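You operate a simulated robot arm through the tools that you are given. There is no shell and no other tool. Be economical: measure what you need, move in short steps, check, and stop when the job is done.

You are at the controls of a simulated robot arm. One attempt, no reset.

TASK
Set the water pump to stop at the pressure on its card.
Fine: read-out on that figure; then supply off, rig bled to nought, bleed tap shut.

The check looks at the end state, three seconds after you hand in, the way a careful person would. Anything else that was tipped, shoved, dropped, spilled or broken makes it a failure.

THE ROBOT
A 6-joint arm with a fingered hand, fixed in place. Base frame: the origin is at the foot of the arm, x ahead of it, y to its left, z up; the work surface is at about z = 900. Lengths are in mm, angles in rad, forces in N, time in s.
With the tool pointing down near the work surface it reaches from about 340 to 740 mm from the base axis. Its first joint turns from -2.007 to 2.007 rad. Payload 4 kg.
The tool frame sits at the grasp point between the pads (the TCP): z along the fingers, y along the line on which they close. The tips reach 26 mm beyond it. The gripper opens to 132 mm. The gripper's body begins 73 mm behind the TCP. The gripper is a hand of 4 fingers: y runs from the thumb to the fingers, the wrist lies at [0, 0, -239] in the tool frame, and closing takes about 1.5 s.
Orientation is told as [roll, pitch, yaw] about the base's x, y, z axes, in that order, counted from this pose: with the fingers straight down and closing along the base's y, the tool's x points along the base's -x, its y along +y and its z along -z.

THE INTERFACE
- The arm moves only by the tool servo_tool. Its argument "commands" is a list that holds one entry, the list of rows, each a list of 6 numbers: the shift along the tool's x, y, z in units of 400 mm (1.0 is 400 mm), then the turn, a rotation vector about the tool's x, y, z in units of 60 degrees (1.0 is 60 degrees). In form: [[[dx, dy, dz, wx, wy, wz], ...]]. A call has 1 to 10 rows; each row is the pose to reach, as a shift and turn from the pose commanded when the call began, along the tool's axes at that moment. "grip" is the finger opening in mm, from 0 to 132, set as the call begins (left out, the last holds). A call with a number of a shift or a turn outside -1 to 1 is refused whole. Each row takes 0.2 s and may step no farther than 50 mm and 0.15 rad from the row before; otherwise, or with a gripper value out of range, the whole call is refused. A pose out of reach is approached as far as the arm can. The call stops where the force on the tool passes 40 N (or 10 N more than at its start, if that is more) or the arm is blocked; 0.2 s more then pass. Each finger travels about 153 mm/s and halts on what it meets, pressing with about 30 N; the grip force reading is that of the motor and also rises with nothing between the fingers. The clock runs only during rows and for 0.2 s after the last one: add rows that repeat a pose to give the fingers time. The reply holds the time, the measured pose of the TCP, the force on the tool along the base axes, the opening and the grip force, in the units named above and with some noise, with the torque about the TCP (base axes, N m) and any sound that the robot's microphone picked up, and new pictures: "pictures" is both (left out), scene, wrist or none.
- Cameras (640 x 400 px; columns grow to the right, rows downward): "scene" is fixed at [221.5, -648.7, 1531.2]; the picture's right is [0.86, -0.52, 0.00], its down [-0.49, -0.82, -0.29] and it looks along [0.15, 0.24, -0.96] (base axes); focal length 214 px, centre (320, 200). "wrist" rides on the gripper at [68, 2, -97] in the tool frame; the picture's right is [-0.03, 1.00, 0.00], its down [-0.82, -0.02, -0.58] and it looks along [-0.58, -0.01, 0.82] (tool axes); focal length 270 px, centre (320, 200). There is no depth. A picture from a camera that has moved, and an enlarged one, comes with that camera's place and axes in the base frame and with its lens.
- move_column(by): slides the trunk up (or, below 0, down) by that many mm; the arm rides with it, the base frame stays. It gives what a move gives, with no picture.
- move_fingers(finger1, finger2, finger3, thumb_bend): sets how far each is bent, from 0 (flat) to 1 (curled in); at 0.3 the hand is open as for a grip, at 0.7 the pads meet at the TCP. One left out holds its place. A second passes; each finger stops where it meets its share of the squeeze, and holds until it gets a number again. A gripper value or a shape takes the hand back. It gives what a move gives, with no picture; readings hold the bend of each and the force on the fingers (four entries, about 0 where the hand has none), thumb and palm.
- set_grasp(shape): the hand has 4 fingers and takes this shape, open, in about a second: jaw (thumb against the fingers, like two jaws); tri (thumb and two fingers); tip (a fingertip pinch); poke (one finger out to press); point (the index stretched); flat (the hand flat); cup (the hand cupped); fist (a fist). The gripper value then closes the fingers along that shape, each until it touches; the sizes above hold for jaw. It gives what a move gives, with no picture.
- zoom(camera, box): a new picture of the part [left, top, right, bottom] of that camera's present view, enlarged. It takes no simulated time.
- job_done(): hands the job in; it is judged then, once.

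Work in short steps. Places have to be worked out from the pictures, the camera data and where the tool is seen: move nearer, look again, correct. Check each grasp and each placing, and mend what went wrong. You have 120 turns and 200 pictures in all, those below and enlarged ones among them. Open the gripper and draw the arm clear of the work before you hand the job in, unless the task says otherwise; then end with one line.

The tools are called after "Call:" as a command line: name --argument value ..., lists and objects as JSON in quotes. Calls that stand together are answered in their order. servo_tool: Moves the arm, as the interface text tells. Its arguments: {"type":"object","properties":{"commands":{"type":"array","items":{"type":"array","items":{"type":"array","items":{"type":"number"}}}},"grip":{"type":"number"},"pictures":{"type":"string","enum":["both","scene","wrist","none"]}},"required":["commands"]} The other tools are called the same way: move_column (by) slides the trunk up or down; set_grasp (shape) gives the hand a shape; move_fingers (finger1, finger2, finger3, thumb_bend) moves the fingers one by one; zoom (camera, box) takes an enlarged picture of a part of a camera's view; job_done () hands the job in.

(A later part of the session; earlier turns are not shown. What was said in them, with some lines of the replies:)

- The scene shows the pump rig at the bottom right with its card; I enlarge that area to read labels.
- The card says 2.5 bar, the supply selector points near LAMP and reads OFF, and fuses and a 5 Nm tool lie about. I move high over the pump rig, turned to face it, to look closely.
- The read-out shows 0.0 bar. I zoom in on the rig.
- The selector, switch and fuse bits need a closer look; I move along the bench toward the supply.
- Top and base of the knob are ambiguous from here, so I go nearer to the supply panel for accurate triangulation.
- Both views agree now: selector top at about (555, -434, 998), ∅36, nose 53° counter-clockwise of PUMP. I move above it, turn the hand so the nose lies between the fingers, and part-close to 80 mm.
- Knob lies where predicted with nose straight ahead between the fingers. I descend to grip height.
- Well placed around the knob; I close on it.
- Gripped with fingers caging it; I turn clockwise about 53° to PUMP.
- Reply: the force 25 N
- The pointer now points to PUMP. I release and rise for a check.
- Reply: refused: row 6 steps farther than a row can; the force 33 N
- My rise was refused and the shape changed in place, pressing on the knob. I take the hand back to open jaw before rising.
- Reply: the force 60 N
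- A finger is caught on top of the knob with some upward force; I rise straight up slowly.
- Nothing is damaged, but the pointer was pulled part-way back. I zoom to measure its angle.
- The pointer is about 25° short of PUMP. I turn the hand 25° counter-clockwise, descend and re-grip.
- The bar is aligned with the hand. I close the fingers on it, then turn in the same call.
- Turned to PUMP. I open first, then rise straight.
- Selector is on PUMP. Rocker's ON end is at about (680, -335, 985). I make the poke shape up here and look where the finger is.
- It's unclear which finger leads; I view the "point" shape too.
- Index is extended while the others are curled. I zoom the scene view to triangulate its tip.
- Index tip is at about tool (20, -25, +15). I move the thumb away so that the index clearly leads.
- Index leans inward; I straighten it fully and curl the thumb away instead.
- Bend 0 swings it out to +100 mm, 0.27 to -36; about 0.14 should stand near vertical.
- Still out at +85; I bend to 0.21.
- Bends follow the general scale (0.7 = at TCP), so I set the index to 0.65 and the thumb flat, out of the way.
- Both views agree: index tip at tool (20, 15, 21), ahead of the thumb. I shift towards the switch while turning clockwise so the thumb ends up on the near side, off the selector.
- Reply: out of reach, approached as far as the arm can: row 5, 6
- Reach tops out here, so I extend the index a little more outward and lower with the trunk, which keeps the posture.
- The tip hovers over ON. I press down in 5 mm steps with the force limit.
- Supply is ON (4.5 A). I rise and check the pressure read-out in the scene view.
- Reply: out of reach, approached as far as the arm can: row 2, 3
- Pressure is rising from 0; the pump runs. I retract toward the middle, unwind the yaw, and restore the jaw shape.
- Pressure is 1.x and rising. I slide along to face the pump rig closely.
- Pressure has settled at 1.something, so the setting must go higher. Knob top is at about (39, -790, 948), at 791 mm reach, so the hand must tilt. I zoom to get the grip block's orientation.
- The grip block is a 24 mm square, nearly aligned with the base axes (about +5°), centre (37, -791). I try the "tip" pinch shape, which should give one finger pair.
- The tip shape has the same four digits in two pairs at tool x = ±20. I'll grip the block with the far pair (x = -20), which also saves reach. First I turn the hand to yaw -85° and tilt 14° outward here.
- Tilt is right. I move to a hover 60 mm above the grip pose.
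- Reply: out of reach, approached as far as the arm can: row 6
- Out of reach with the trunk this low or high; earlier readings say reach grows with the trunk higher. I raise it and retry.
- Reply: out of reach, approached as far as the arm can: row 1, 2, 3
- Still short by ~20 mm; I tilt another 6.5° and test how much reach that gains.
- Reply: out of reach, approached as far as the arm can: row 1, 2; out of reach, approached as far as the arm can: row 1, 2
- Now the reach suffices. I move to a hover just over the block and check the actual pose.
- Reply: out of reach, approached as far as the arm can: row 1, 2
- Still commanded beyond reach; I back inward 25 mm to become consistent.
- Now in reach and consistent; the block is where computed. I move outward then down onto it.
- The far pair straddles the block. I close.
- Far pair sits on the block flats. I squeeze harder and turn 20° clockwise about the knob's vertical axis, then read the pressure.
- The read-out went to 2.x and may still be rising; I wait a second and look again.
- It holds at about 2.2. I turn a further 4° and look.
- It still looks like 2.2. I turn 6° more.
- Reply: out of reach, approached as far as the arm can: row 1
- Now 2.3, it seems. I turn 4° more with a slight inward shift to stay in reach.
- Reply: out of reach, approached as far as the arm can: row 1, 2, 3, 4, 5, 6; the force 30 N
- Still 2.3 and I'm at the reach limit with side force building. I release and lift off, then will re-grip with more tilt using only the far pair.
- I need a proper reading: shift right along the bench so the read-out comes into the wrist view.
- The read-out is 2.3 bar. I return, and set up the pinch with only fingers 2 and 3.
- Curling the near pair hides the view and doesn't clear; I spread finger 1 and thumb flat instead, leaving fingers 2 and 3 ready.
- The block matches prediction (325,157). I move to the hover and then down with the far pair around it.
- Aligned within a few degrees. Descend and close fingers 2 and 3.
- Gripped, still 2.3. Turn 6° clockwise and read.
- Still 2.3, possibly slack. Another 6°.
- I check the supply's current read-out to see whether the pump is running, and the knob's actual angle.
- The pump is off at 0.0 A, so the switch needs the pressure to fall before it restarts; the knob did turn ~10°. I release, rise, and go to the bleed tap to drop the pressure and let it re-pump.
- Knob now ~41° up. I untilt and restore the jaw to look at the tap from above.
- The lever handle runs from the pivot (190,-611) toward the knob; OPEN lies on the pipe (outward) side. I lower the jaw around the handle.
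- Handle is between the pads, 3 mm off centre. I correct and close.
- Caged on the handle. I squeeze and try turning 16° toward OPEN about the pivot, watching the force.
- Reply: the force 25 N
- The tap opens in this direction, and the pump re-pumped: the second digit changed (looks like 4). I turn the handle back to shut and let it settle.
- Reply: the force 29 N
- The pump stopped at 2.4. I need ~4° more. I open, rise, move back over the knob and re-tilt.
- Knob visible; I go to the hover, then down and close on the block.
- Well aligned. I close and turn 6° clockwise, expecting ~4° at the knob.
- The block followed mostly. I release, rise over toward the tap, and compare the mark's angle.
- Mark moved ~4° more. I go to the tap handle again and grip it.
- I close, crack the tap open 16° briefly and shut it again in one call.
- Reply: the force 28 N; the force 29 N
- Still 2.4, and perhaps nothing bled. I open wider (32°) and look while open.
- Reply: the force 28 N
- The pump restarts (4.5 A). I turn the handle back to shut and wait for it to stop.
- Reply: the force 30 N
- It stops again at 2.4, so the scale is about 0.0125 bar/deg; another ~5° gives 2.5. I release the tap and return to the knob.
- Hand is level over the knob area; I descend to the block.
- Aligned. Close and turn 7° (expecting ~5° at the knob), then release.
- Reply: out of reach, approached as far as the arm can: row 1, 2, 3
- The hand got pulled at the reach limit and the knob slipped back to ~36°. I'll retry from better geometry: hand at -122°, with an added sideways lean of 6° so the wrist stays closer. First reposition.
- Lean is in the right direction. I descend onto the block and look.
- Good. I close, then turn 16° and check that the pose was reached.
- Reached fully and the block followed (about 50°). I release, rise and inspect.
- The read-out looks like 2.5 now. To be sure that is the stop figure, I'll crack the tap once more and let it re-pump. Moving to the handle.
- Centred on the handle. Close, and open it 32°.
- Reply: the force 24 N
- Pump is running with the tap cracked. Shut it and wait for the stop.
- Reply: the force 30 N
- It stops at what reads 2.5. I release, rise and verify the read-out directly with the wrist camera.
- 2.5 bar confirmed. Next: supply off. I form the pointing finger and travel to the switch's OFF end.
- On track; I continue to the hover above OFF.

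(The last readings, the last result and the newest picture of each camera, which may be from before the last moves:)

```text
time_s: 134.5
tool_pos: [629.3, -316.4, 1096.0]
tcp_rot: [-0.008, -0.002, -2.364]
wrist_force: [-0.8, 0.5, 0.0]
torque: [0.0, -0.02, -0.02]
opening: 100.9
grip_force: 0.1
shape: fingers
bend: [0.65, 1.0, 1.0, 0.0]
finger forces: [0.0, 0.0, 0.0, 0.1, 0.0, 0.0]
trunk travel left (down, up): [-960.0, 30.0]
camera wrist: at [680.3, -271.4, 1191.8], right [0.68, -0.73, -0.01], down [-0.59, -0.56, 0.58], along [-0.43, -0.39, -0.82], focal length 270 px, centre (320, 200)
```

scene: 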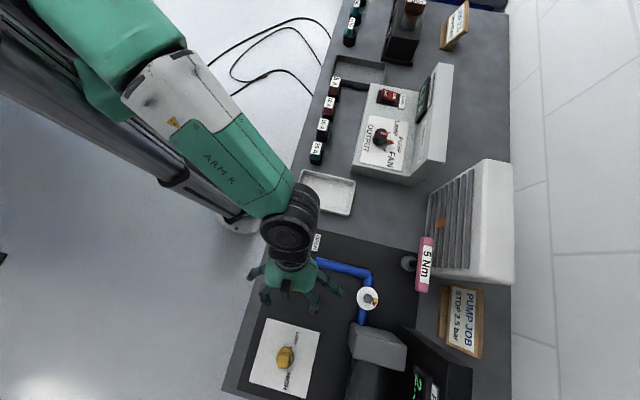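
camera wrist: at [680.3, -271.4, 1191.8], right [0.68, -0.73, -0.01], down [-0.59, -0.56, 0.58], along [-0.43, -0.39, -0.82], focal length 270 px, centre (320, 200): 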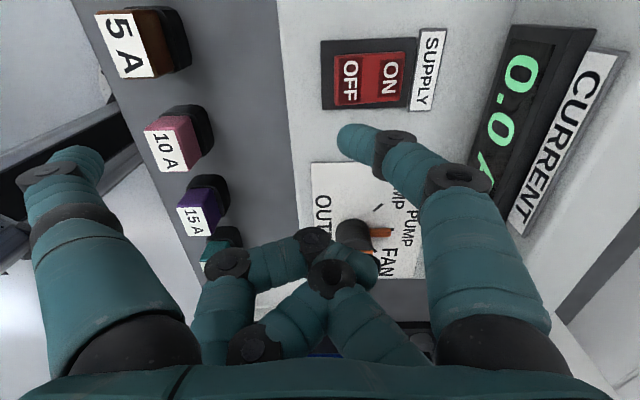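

OFF label is at about (664,-312); I shift 8 mm and press down in steps.

Call:
servo_tool --commands '[[[0.0178, 0.0105, 0.08, 0, 0, 0], [0.0178, 0.0105, 0.16, 0, 0, 0], [0.0178, 0.0105, 0.185, 0, 0, 0], [0.0178, 0.0105, 0.2, 0, 0, 0], [0.0178, 0.0105, 0.212, 0, 0, 0], [0.0178, 0.0105, 0.222, 0, 0, 0], [0.0178, 0.0105, 0.23, 0, 0, 0]]]' --pictures "wrist"

```text
time_s: 136.1
tool_pos: [637.7, -315.1, 1005.1]
tcp_rot: [-0.005, -0.001, -2.361]
wrist_force: [0.5, -0.1, 2.9]
torque: [-0.05, -0.1, -0.04]
opening: 99.7
grip_force: 1.6
shape: fingers
bend: [0.66, 1.0, 1.0, 0.0]
finger forces: [3.5, 0.0, 0.0, 0.0, 0.0, 0.0]
trunk travel left (down, up): [-960.0, 30.0]
camera wrist: at [688.6, -268.1, 1102.1], right [0.69, -0.73, -0.01], down [-0.59, -0.56, 0.58], along [-0.42, -0.39, -0.82], focal length 270 px, centre (320, 200)
```

wrist: 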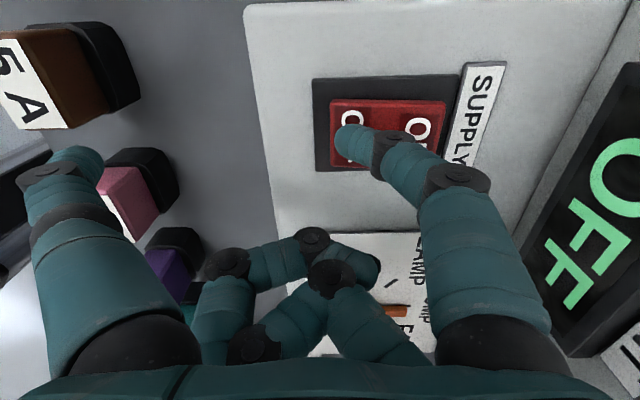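

Supply shows OFF. I rise and travel back to the tap, restoring the jaw on the way.

Call:
servo_tool --commands '[[[0, 0, -0.1, 0, 0, 0], [0, 0, -0.2, 0, 0, 0], [0, 0, -0.3, 0, 0, 0], [-0.113, -0.018, -0.3, 0, 0, 0], [-0.226, -0.037, -0.3, 0, 0, 0], [-0.339, -0.055, -0.3, 0, 0, 0], [-0.452, -0.073, -0.3, 0, 0, 0], [-0.565, -0.091, -0.3, 0, 0, 0], [-0.678, -0.11, -0.3, 0, 0, 0], [-0.79, -0.128, -0.3, 0, 0, 0]]]' --pictures "none"

Call:
set_grasp --shape "jaw"

Call:
servo_tool --commands '[[[-0.115, -0.019, 0.02, 0, 0, 0], [-0.23, -0.037, 0.04, 0, 0, 0], [-0.345, -0.056, 0.06, 0, 0, 0], [-0.46, -0.075, 0.08, 0, 0, 0], [-0.575, -0.093, 0.1, 0, 0, 0], [-0.64, -0.105, 0.12, 0, 0, 0]]]' --grip 90 --pictures "wrist"

```text
time_s: 138.3
tool_pos: [374.9, -501.8, 1125.3]
tcp_rot: [-0.008, 0.001, -2.361]
wrist_force: [-0.1, 0.0, -0.1]
torque: [0.0, -0.04, -0.01]
opening: 100.1
grip_force: 0.1
shape: fingers
bend: [0.65, 1.0, 1.0, 0.0]
finger forces: [0.0, 0.0, 0.0, 0.1, 0.0, 0.0]
trunk travel left (down, up): [-960.0, 30.0]
```

```text
time_s: 139.2
tool_pos: [376.6, -500.3, 1124.2]
tcp_rot: [-0.007, -0.001, -2.361]
wrist_force: [-0.2, 0.4, -0.5]
torque: [0.02, 0.01, 0.0]
opening: 132.2
grip_force: 0.0
shape: jaw
bend: [0.3, 0.3, 0.3, 0.3]
finger forces: [0.0, 0.1, 0.0, 0.0, 0.1, 0.1]
trunk travel left (down, up): [-960.0, 30.0]
```

```text
time_s: 140.6
tool_pos: [163.8, -652.4, 1078.6]
tcp_rot: [-0.007, -0.002, -2.361]
wrist_force: [0.0, 0.0, 0.3]
torque: [0.0, -0.02, -0.02]
opening: 90.5
grip_force: 0.1
shape: jaw
bend: [0.68, 0.68, 0.68, 0.6]
finger forces: [0.0, 0.1, 0.1, 0.0, 0.0, 0.0]
trunk travel left (down, up): [-960.0, 30.0]
camera wrist: at [214.4, -606.5, 1174.2], right [0.69, -0.73, -0.01], down [-0.59, -0.56, 0.58], along [-0.43, -0.39, -0.82], focal length 270 px, centre (320, 200)
```

wrist: 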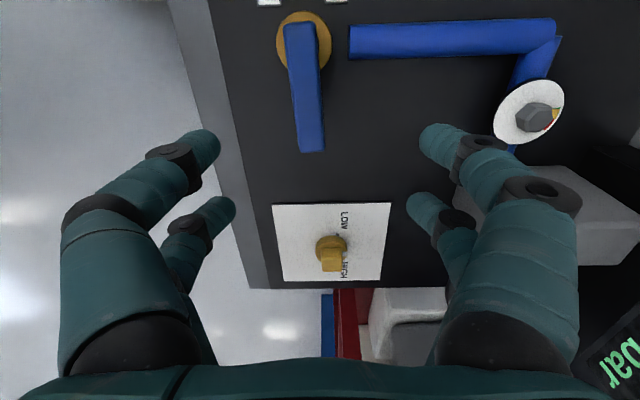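

I descend onto the handle as before and close.

Call:
servo_tool --commands '[[[0.012, -0.031, 0.05, -0.007, 0, 0.022], [0.012, -0.031, 0.15, -0.007, 0, 0.022], [0.012, -0.031, 0.24, -0.007, 0, 0.022], [0.012, -0.031, 0.29, -0.007, 0, 0.022]]]' --pictures "wrist"

```text
time_s: 141.6
tool_pos: [158.6, -639.3, 962.3]
tcp_rot: [-0.001, -0.002, -2.385]
wrist_force: [-0.1, -0.3, 0.0]
torque: [0.0, 0.0, -0.02]
opening: 90.2
grip_force: 0.0
shape: jaw
bend: [0.68, 0.68, 0.68, 0.6]
finger forces: [0.0, 0.1, 0.0, 0.1, 0.0, 0.1]
trunk travel left (down, up): [-960.0, 30.0]
camera wrist: at [210.3, -593.5, 1057.8], right [0.67, -0.74, 0.0], down [-0.61, -0.54, 0.58], along [-0.43, -0.39, -0.82], focal length 270 px, centre (320, 200)
```

wrist: 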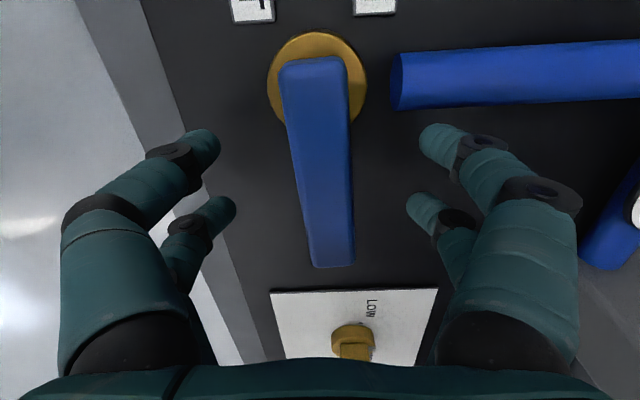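

Close and open the tap to 40°, then hold to bleed.

Call:
servo_tool --commands '[[[0, 0, 0, 0, 0, 0], [0, 0, 0, 0, 0, 0], [0, 0, 0, 0, 0, 0], [0, 0, 0, 0, 0, 0], [0.0011, 0.0151, 0, 0, 0, -0.1333], [0.0042, 0.03, 0, 0, 0, -0.2667], [0.0094, 0.0442, 0, 0, 0, -0.4], [0.0165, 0.0576, 0, 0, 0, -0.5333], [0.0254, 0.0699, 0, 0, 0, -0.6667], [0.0254, 0.0699, 0, 0, 0, -0.6667]]]' --grip 0 --pictures "none"

Call:
servo_tool --commands '[[[0, 0, 0, 0, 0, 0], [0, 0, 0, 0, 0, 0], [0, 0, 0, 0, 0, 0], [0, 0, 0, 0, 0, 0], [0, 0, 0, 0, 0, 0], [0, 0, 0, 0, 0, 0], [0, 0, 0, 0, 0, 0], [0, 0, 0, 0, 0, 0], [0, 0, 0, 0, 0, 0], [0, 0, 0, 0, 0, 0]]]' --pictures "none"

Call:
zoom --camera "scene" --box '[405, 376, 429, 400]'

```text
time_s: 143.8
tool_pos: [184.9, -654.3, 958.7]
tcp_rot: [-0.002, 0.004, -1.684]
wrist_force: [-13.0, -8.3, -31.9]
torque: [-0.51, 0.43, 0.43]
opening: 0.0
grip_force: 29.6
shape: jaw
bend: [0.72, 0.71, 0.64, 0.71]
finger forces: [29.4, 0.1, 0.1, 0.0, 35.1, 0.1]
trunk travel left (down, up): [-960.0, 30.0]
```

```text
time_s: 146.0
tool_pos: [184.9, -653.7, 959.1]
tcp_rot: [-0.002, 0.004, -1.686]
wrist_force: [-12.0, -4.5, -33.1]
torque: [-0.45, 0.38, 0.42]
opening: 0.1
grip_force: 30.4
shape: jaw
bend: [0.72, 0.71, 0.64, 0.71]
finger forces: [30.1, 0.1, 0.0, 0.0, 34.6, 0.1]
trunk travel left (down, up): [-960.0, 30.0]
```

```text
16.00 times, centred on (417, 388) of scene
camera zoom: at [221.5, -648.7, 1531.2], right [0.86, -0.52, 0.0], down [-0.49, -0.82, -0.29], along [0.15, 0.24, -0.96], focal length 3432 px, centre (-1232, -2808)
```

zoom: 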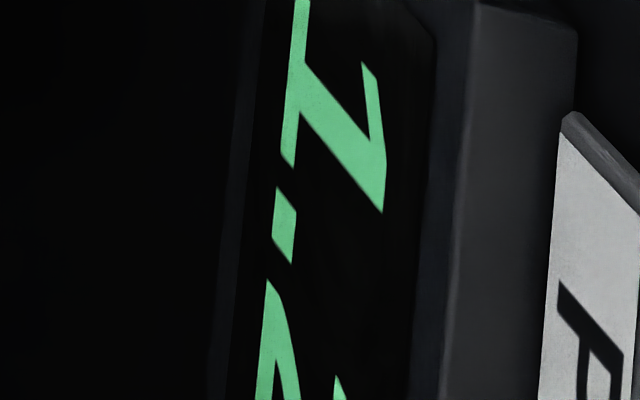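

It is bleeding, 1.2 bar and falling; I wait on.

Call:
servo_tool --commands '[[[0, 0, 0, 0, 0, 0], [0, 0, 0, 0, 0, 0], [0, 0, 0, 0, 0, 0], [0, 0, 0, 0, 0, 0], [0, 0, 0, 0, 0, 0], [0, 0, 0, 0, 0, 0], [0, 0, 0, 0, 0, 0], [0, 0, 0, 0, 0, 0], [0, 0, 0, 0, 0, 0], [0, 0, 0, 0, 0, 0]]]' --pictures "none"

Call:
servo_tool --commands '[[[0, 0, 0, 0, 0, 0], [0, 0, 0, 0, 0, 0], [0, 0, 0, 0, 0, 0], [0, 0, 0, 0, 0, 0], [0, 0, 0, 0, 0, 0], [0, 0, 0, 0, 0, 0], [0, 0, 0, 0, 0, 0], [0, 0, 0, 0, 0, 0], [0, 0, 0, 0, 0, 0], [0, 0, 0, 0, 0, 0]]]' --pictures "none"

Call:
servo_tool --commands '[[[0, 0, 0, 0, 0, 0], [0, 0, 0, 0, 0, 0], [0, 0, 0, 0, 0, 0], [0, 0, 0, 0, 0, 0], [0, 0, 0, 0, 0, 0], [0, 0, 0, 0, 0, 0], [0, 0, 0, 0, 0, 0], [0, 0, 0, 0, 0, 0], [0, 0, 0, 0, 0, 0], [0, 0, 0, 0, 0, 0]]]' --pictures "none"

Call:
servo_tool --commands '[[[0, 0, 0, 0, 0, 0], [0, 0, 0, 0, 0, 0], [0, 0, 0, 0, 0, 0], [0, 0, 0, 0, 0, 0], [0, 0, 0, 0, 0, 0], [0, 0, 0, 0, 0, 0], [0, 0, 0, 0, 0, 0], [0, 0, 0, 0, 0, 0], [0, 0, 0, 0, 0, 0], [0, 0, 0, 0, 0, 0]]]' --pictures "none"

Call:
zoom --camera "scene" --box '[405, 376, 429, 400]'

```text
time_s: 148.2
tool_pos: [185.4, -653.8, 959.0]
tcp_rot: [-0.001, 0.003, -1.686]
wrist_force: [-10.9, -4.6, -32.2]
torque: [-0.46, 0.39, 0.39]
opening: 0.0
grip_force: 30.0
shape: jaw
bend: [0.72, 0.71, 0.64, 0.71]
finger forces: [30.0, 0.0, 0.1, 0.0, 34.6, 0.1]
trunk travel left (down, up): [-960.0, 30.0]
```

```text
time_s: 150.4
tool_pos: [185.0, -653.8, 959.5]
tcp_rot: [-0.001, 0.002, -1.687]
wrist_force: [-11.8, -5.2, -32.7]
torque: [-0.47, 0.41, 0.42]
opening: 0.3
grip_force: 29.5
shape: jaw
bend: [0.72, 0.71, 0.64, 0.71]
finger forces: [30.0, 0.0, 0.0, 0.0, 34.6, 0.0]
trunk travel left (down, up): [-960.0, 30.0]
```

```text
time_s: 152.6
tool_pos: [185.8, -655.3, 958.4]
tcp_rot: [-0.002, 0.004, -1.687]
wrist_force: [-10.4, -4.9, -32.8]
torque: [-0.46, 0.39, 0.42]
opening: 0.0
grip_force: 30.0
shape: jaw
bend: [0.72, 0.71, 0.64, 0.71]
finger forces: [30.1, 0.1, 0.0, 0.0, 34.6, 0.0]
trunk travel left (down, up): [-960.0, 30.0]
```

```text
time_s: 154.8
tool_pos: [185.4, -654.1, 960.6]
tcp_rot: [-0.002, 0.004, -1.686]
wrist_force: [-10.2, -4.5, -32.4]
torque: [-0.46, 0.37, 0.46]
opening: 0.0
grip_force: 29.9
shape: jaw
bend: [0.72, 0.71, 0.64, 0.71]
finger forces: [30.0, 0.0, 0.0, 0.0, 34.7, 0.0]
trunk travel left (down, up): [-960.0, 30.0]
```

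```text
16.00 times, centred on (417, 388) of scene
camera zoom: at [221.5, -648.7, 1531.2], right [0.86, -0.52, 0.0], down [-0.49, -0.82, -0.29], along [0.15, 0.24, -0.96], focal length 3432 px, centre (-1232, -2808)
```

zoom: 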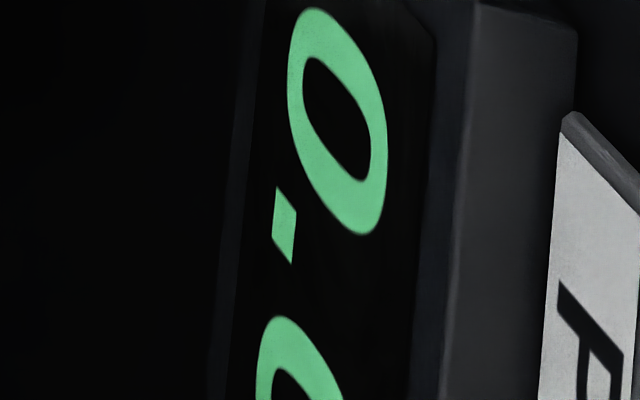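

Reads 0.0. I wait two more seconds for full venting, then turn the handle back to shut with a touch extra against the stop.

Call:
servo_tool --commands '[[[0, 0, 0, 0, 0, 0], [0, 0, 0, 0, 0, 0], [0, 0, 0, 0, 0, 0], [0, 0, 0, 0, 0, 0], [0, 0, 0, 0, 0, 0], [0, 0, 0, 0, 0, 0], [0, 0, 0, 0, 0, 0], [0, 0, 0, 0, 0, 0], [0, 0, 0, 0, 0, 0], [0, 0, 0, 0, 0, 0]]]' --pictures "none"

Call:
servo_tool --commands '[[[0.0011, -0.0151, 0, 0, 0, 0.1333], [0.0042, -0.03, 0, 0, 0, 0.2667], [0.0094, -0.0442, 0, 0, 0, 0.4], [0.0165, -0.0576, 0, 0, 0, 0.5333], [0.0254, -0.0699, 0, 0, 0, 0.6667], [0.0285, -0.0736, 0, 0, 0, 0.71], [0.0285, -0.0736, 0, 0, 0, 0.71]]]' --pictures "wrist"

```text
time_s: 157.0
tool_pos: [184.8, -653.0, 959.6]
tcp_rot: [-0.003, 0.005, -1.688]
wrist_force: [-12.1, -4.4, -32.0]
torque: [-0.48, 0.39, 0.44]
opening: 0.0
grip_force: 30.5
shape: jaw
bend: [0.72, 0.71, 0.64, 0.71]
finger forces: [30.0, 0.1, 0.0, 0.1, 34.8, 0.0]
trunk travel left (down, up): [-960.0, 30.0]
```

```text
time_s: 158.6
tool_pos: [156.4, -640.7, 959.1]
tcp_rot: [-0.004, 0.002, -2.43]
wrist_force: [-13.6, -9.3, -32.5]
torque: [-0.2, 0.54, 0.12]
opening: 0.0
grip_force: 29.6
shape: jaw
bend: [0.72, 0.71, 0.64, 0.71]
finger forces: [32.6, 0.1, 0.0, 0.0, 36.0, 0.0]
trunk travel left (down, up): [-960.0, 30.0]
camera wrist: at [210.1, -597.9, 1055.9], right [0.63, -0.77, 0.0], down [-0.63, -0.52, 0.58], along [-0.45, -0.36, -0.82], focal length 270 px, centre (320, 200)
```

wrist: 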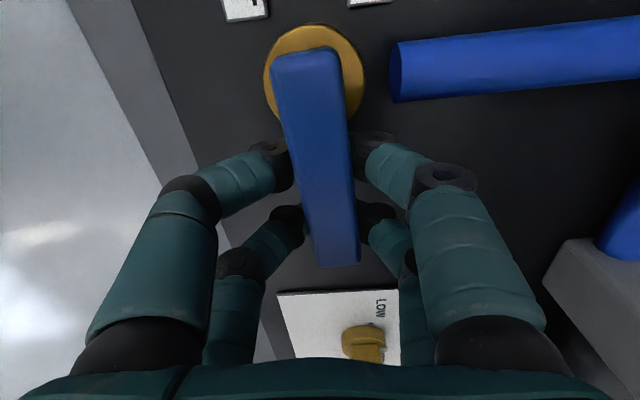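

The handle is back; I release, rise clear and compare with its initial position.

Call:
servo_tool --commands '[[[0, 0, 0, 0, 0, 0], [0, 0, 0, 0, 0, 0], [0, 0, 0, 0, 0, 0], [0, 0, -0.1, 0, 0, 0], [0, 0, -0.2, 0, 0, 0], [0.05, 0, -0.3, 0, 0, 0], [0.1, -0.06, -0.4, 0, 0, 0], [0.12, -0.16, -0.45, 0, 0, 0], [0.14, -0.26, -0.5, 0, 0, 0], [0.16, -0.36, -0.52, 0, 0, 0]]]' --grip 100 --pictures "none"

Call:
zoom --camera "scene" --box '[230, 220, 390, 400]'

```text
refused: row 7 steps farther than a row can; nothing moved
```

```text
2.22 times, centred on (310, 310) of scene
camera zoom: at [221.5, -648.7, 1531.2], right [0.86, -0.52, 0.0], down [-0.49, -0.82, -0.29], along [0.15, 0.24, -0.96], focal length 477 px, centre (342, -44)
```

zoom: 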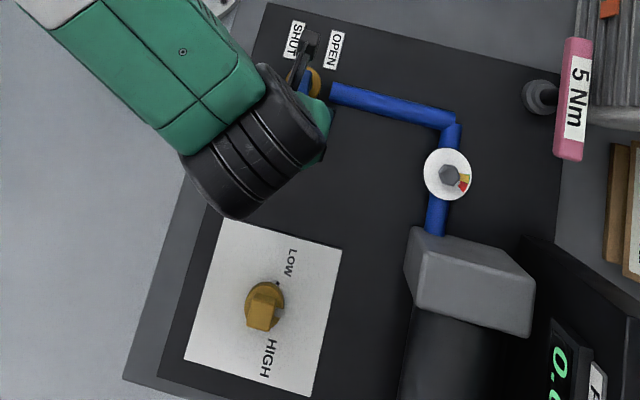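

A row was too long; I repeat with smaller steps.

Call:
servo_tool --commands '[[[0, 0, 0, 0, 0, 0], [0, 0, 0, 0, 0, 0], [0, 0, 0, 0, 0, 0], [0, 0, -0.1, 0, 0, 0], [0, 0, -0.2, 0, 0, 0], [0.03, 0, -0.3, 0, 0, 0], [0.05, -0.03, -0.4, 0, 0, 0], [0.06, -0.12, -0.45, 0, 0, 0], [0.07, -0.22, -0.48, 0, 0, 0], [0.08, -0.32, -0.5, 0, 0, 0]]]' --grip 100 --pictures "none"

Call:
zoom --camera "scene" --box '[230, 220, 390, 400]'

```text
time_s: 160.8
tool_pos: [97.8, -517.1, 1162.6]
tcp_rot: [0.002, -0.003, -2.43]
wrist_force: [0.4, 0.2, 0.2]
torque: [0.0, -0.03, -0.01]
opening: 99.6
grip_force: 0.0
shape: jaw
bend: [0.63, 0.63, 0.63, 0.5]
finger forces: [0.1, 0.0, 0.0, 0.0, 0.0, 0.0]
trunk travel left (down, up): [-960.0, 30.0]
```

```text
2.22 times, centred on (310, 310) of scene
camera zoom: at [221.5, -648.7, 1531.2], right [0.86, -0.52, 0.0], down [-0.49, -0.82, -0.29], along [0.15, 0.24, -0.96], focal length 477 px, centre (342, -44)
```

zoom: 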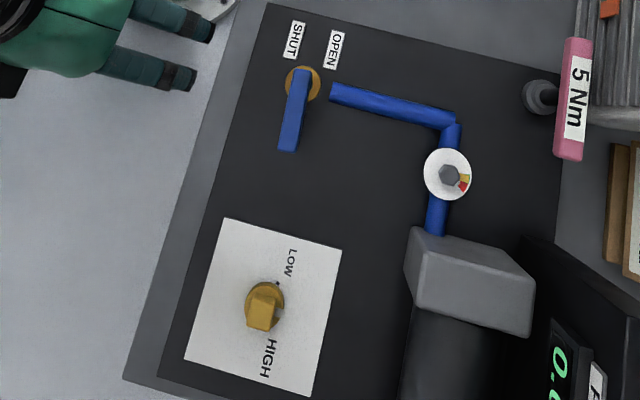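

The handle looks 1–2° short of its original position. I go back and nudge it fully shut.

Call:
servo_tool --commands '[[[-0.01, 0.1, 0.02, 0, 0, 0], [-0.02, 0.2, 0.05, 0, 0, 0], [-0.03, 0.29, 0.1, 0, 0, 0], [-0.06, 0.32, 0.2, 0, 0, 0], [-0.08, 0.32, 0.3, 0, 0, 0], [-0.08, 0.32, 0.4, 0, 0, 0], [-0.08, 0.32, 0.493, 0, 0, 0]]]' --pictures "none"

Call:
servo_tool --commands '[[[0, 0, 0, 0, 0, 0], [0, 0, 0, 0, 0, 0], [0, 0, 0, 0, 0, 0], [0, 0, 0, 0, 0, 0], [0, -0.005, 0, 0, 0, 0], [0, -0.01, 0, 0, 0, 0], [0, -0.014, 0, 0, 0, 0]]]' --grip 0 --pictures "wrist"

```text
time_s: 162.4
tool_pos: [159.4, -638.5, 965.6]
tcp_rot: [-0.001, -0.001, -2.429]
wrist_force: [-0.5, -0.7, 0.1]
torque: [0.02, 0.0, 0.01]
opening: 99.7
grip_force: 0.1
shape: jaw
bend: [0.63, 0.63, 0.63, 0.5]
finger forces: [0.1, 0.0, 0.0, 0.1, 0.0, 0.1]
trunk travel left (down, up): [-960.0, 30.0]
```

```text
time_s: 164.0
tool_pos: [156.7, -635.2, 960.5]
tcp_rot: [-0.002, 0.002, -2.429]
wrist_force: [7.2, -5.1, -35.4]
torque: [0.12, 0.21, -0.2]
opening: 2.4
grip_force: 29.7
shape: jaw
bend: [0.71, 0.73, 0.67, 0.74]
finger forces: [30.0, 26.9, 25.3, 0.0, 24.2, 0.1]
trunk travel left (down, up): [-960.0, 30.0]
camera wrist: at [209.9, -592.5, 1057.4], right [0.63, -0.77, 0.0], down [-0.63, -0.52, 0.58], along [-0.45, -0.36, -0.82], focal length 270 px, centre (320, 200)
```

wrist: 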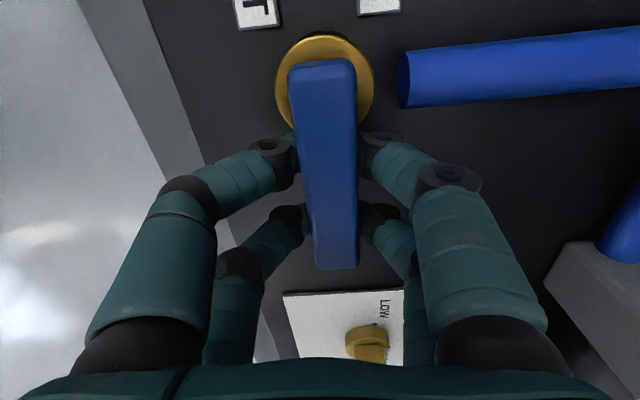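

There is now side resistance, consistent with the stop. Release, rise clear and look.

Call:
servo_tool --commands '[[[0, 0, 0, 0, 0, 0], [0, 0, 0, 0, 0, 0], [0, 0, 0, 0, 0, 0], [0, 0, -0.1, 0, 0, 0], [0, 0, -0.2, 0, 0, 0], [0.03, 0, -0.3, 0, 0, 0], [0.05, -0.03, -0.4, 0, 0, 0], [0.06, -0.12, -0.45, 0, 0, 0], [0.07, -0.22, -0.48, 0, 0, 0], [0.08, -0.32, -0.5, 0, 0, 0]]]' --grip 100 --pictures "none"

Call:
zoom --camera "scene" --box '[230, 220, 390, 400]'

```text
time_s: 166.2
tool_pos: [94.2, -515.8, 1167.2]
tcp_rot: [0.002, -0.002, -2.429]
wrist_force: [0.6, -0.5, 0.2]
torque: [-0.05, -0.01, -0.02]
opening: 100.0
grip_force: 0.0
shape: jaw
bend: [0.63, 0.63, 0.63, 0.5]
finger forces: [0.0, 0.0, 0.1, 0.1, 0.0, 0.0]
trunk travel left (down, up): [-960.0, 30.0]
```

```text
2.22 times, centred on (310, 310) of scene
camera zoom: at [221.5, -648.7, 1531.2], right [0.86, -0.52, 0.0], down [-0.49, -0.82, -0.29], along [0.15, 0.24, -0.96], focal length 477 px, centre (342, -44)
```

zoom: 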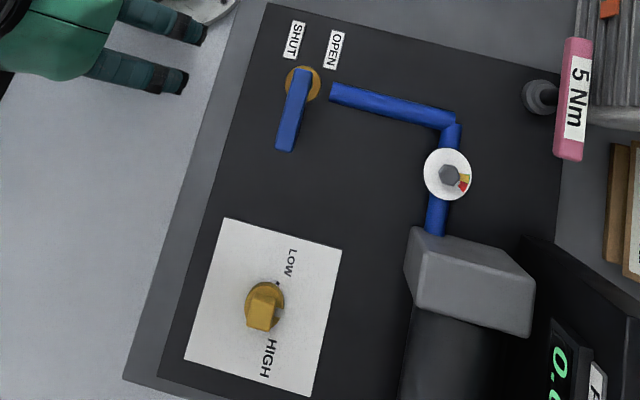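

The handle now matches its starting (shut) position. A last look at the supply and the read-out.

Call:
zoom --camera "scene" --box '[340, 50, 460, 190]'

Call:
zoom --camera "scene" --box '[405, 376, 429, 400]'

Call:
zoom --camera "scene" --box '[265, 335, 305, 375]'

```text
2.86 times, centred on (400, 120) of scene
camera zoom: at [221.5, -648.7, 1531.2], right [0.86, -0.52, 0.0], down [-0.49, -0.82, -0.29], along [0.15, 0.24, -0.96], focal length 613 px, centre (91, 429)
```

zoom: 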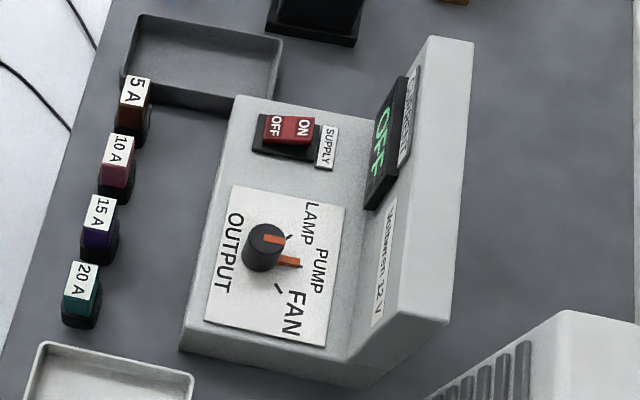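

```text
16.00 times, centred on (417, 388) of scene
camera zoom: at [221.5, -648.7, 1531.2], right [0.86, -0.52, 0.0], down [-0.49, -0.82, -0.29], along [0.15, 0.24, -0.96], focal length 3432 px, centre (-1232, -2808)
```

zoom: 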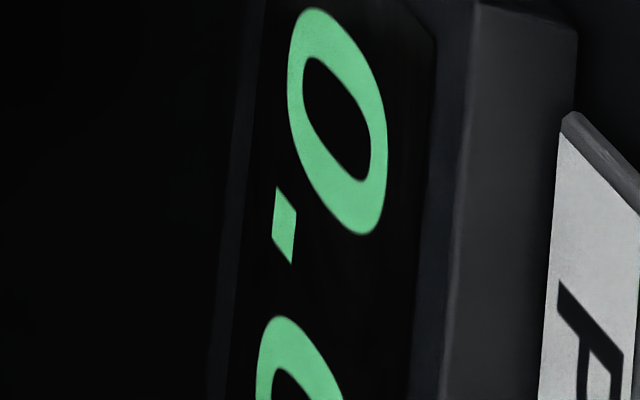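

```text
10.00 times, centred on (285, 355) of scene
camera zoom: at [221.5, -648.7, 1531.2], right [0.86, -0.52, 0.0], down [-0.49, -0.82, -0.29], along [0.15, 0.24, -0.96], focal length 2145 px, centre (670, -1350)
```

zoom: 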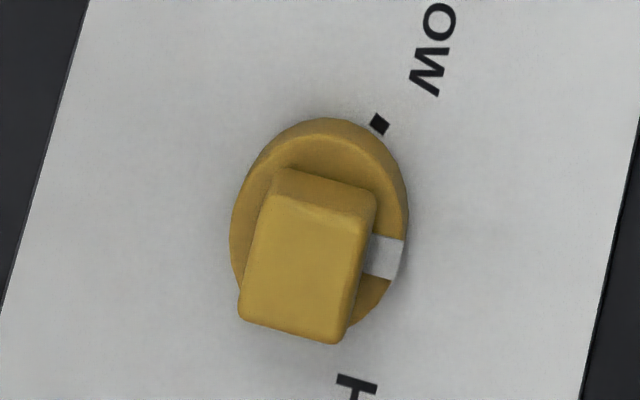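

The supply is off, the read-out shows 0.0, the tap is shut, the knob stays at its 2.5 bar setting, nothing else is disturbed, and the hand is open and clear. I hand in.

Call:
job_done

```text
The job is handed in.
```

The pump now stops at 2.5 bar, confirmed on the read-out after a re-pump. The supply is off, the rig is bled to 0.0 bar and the bleed tap is shut.
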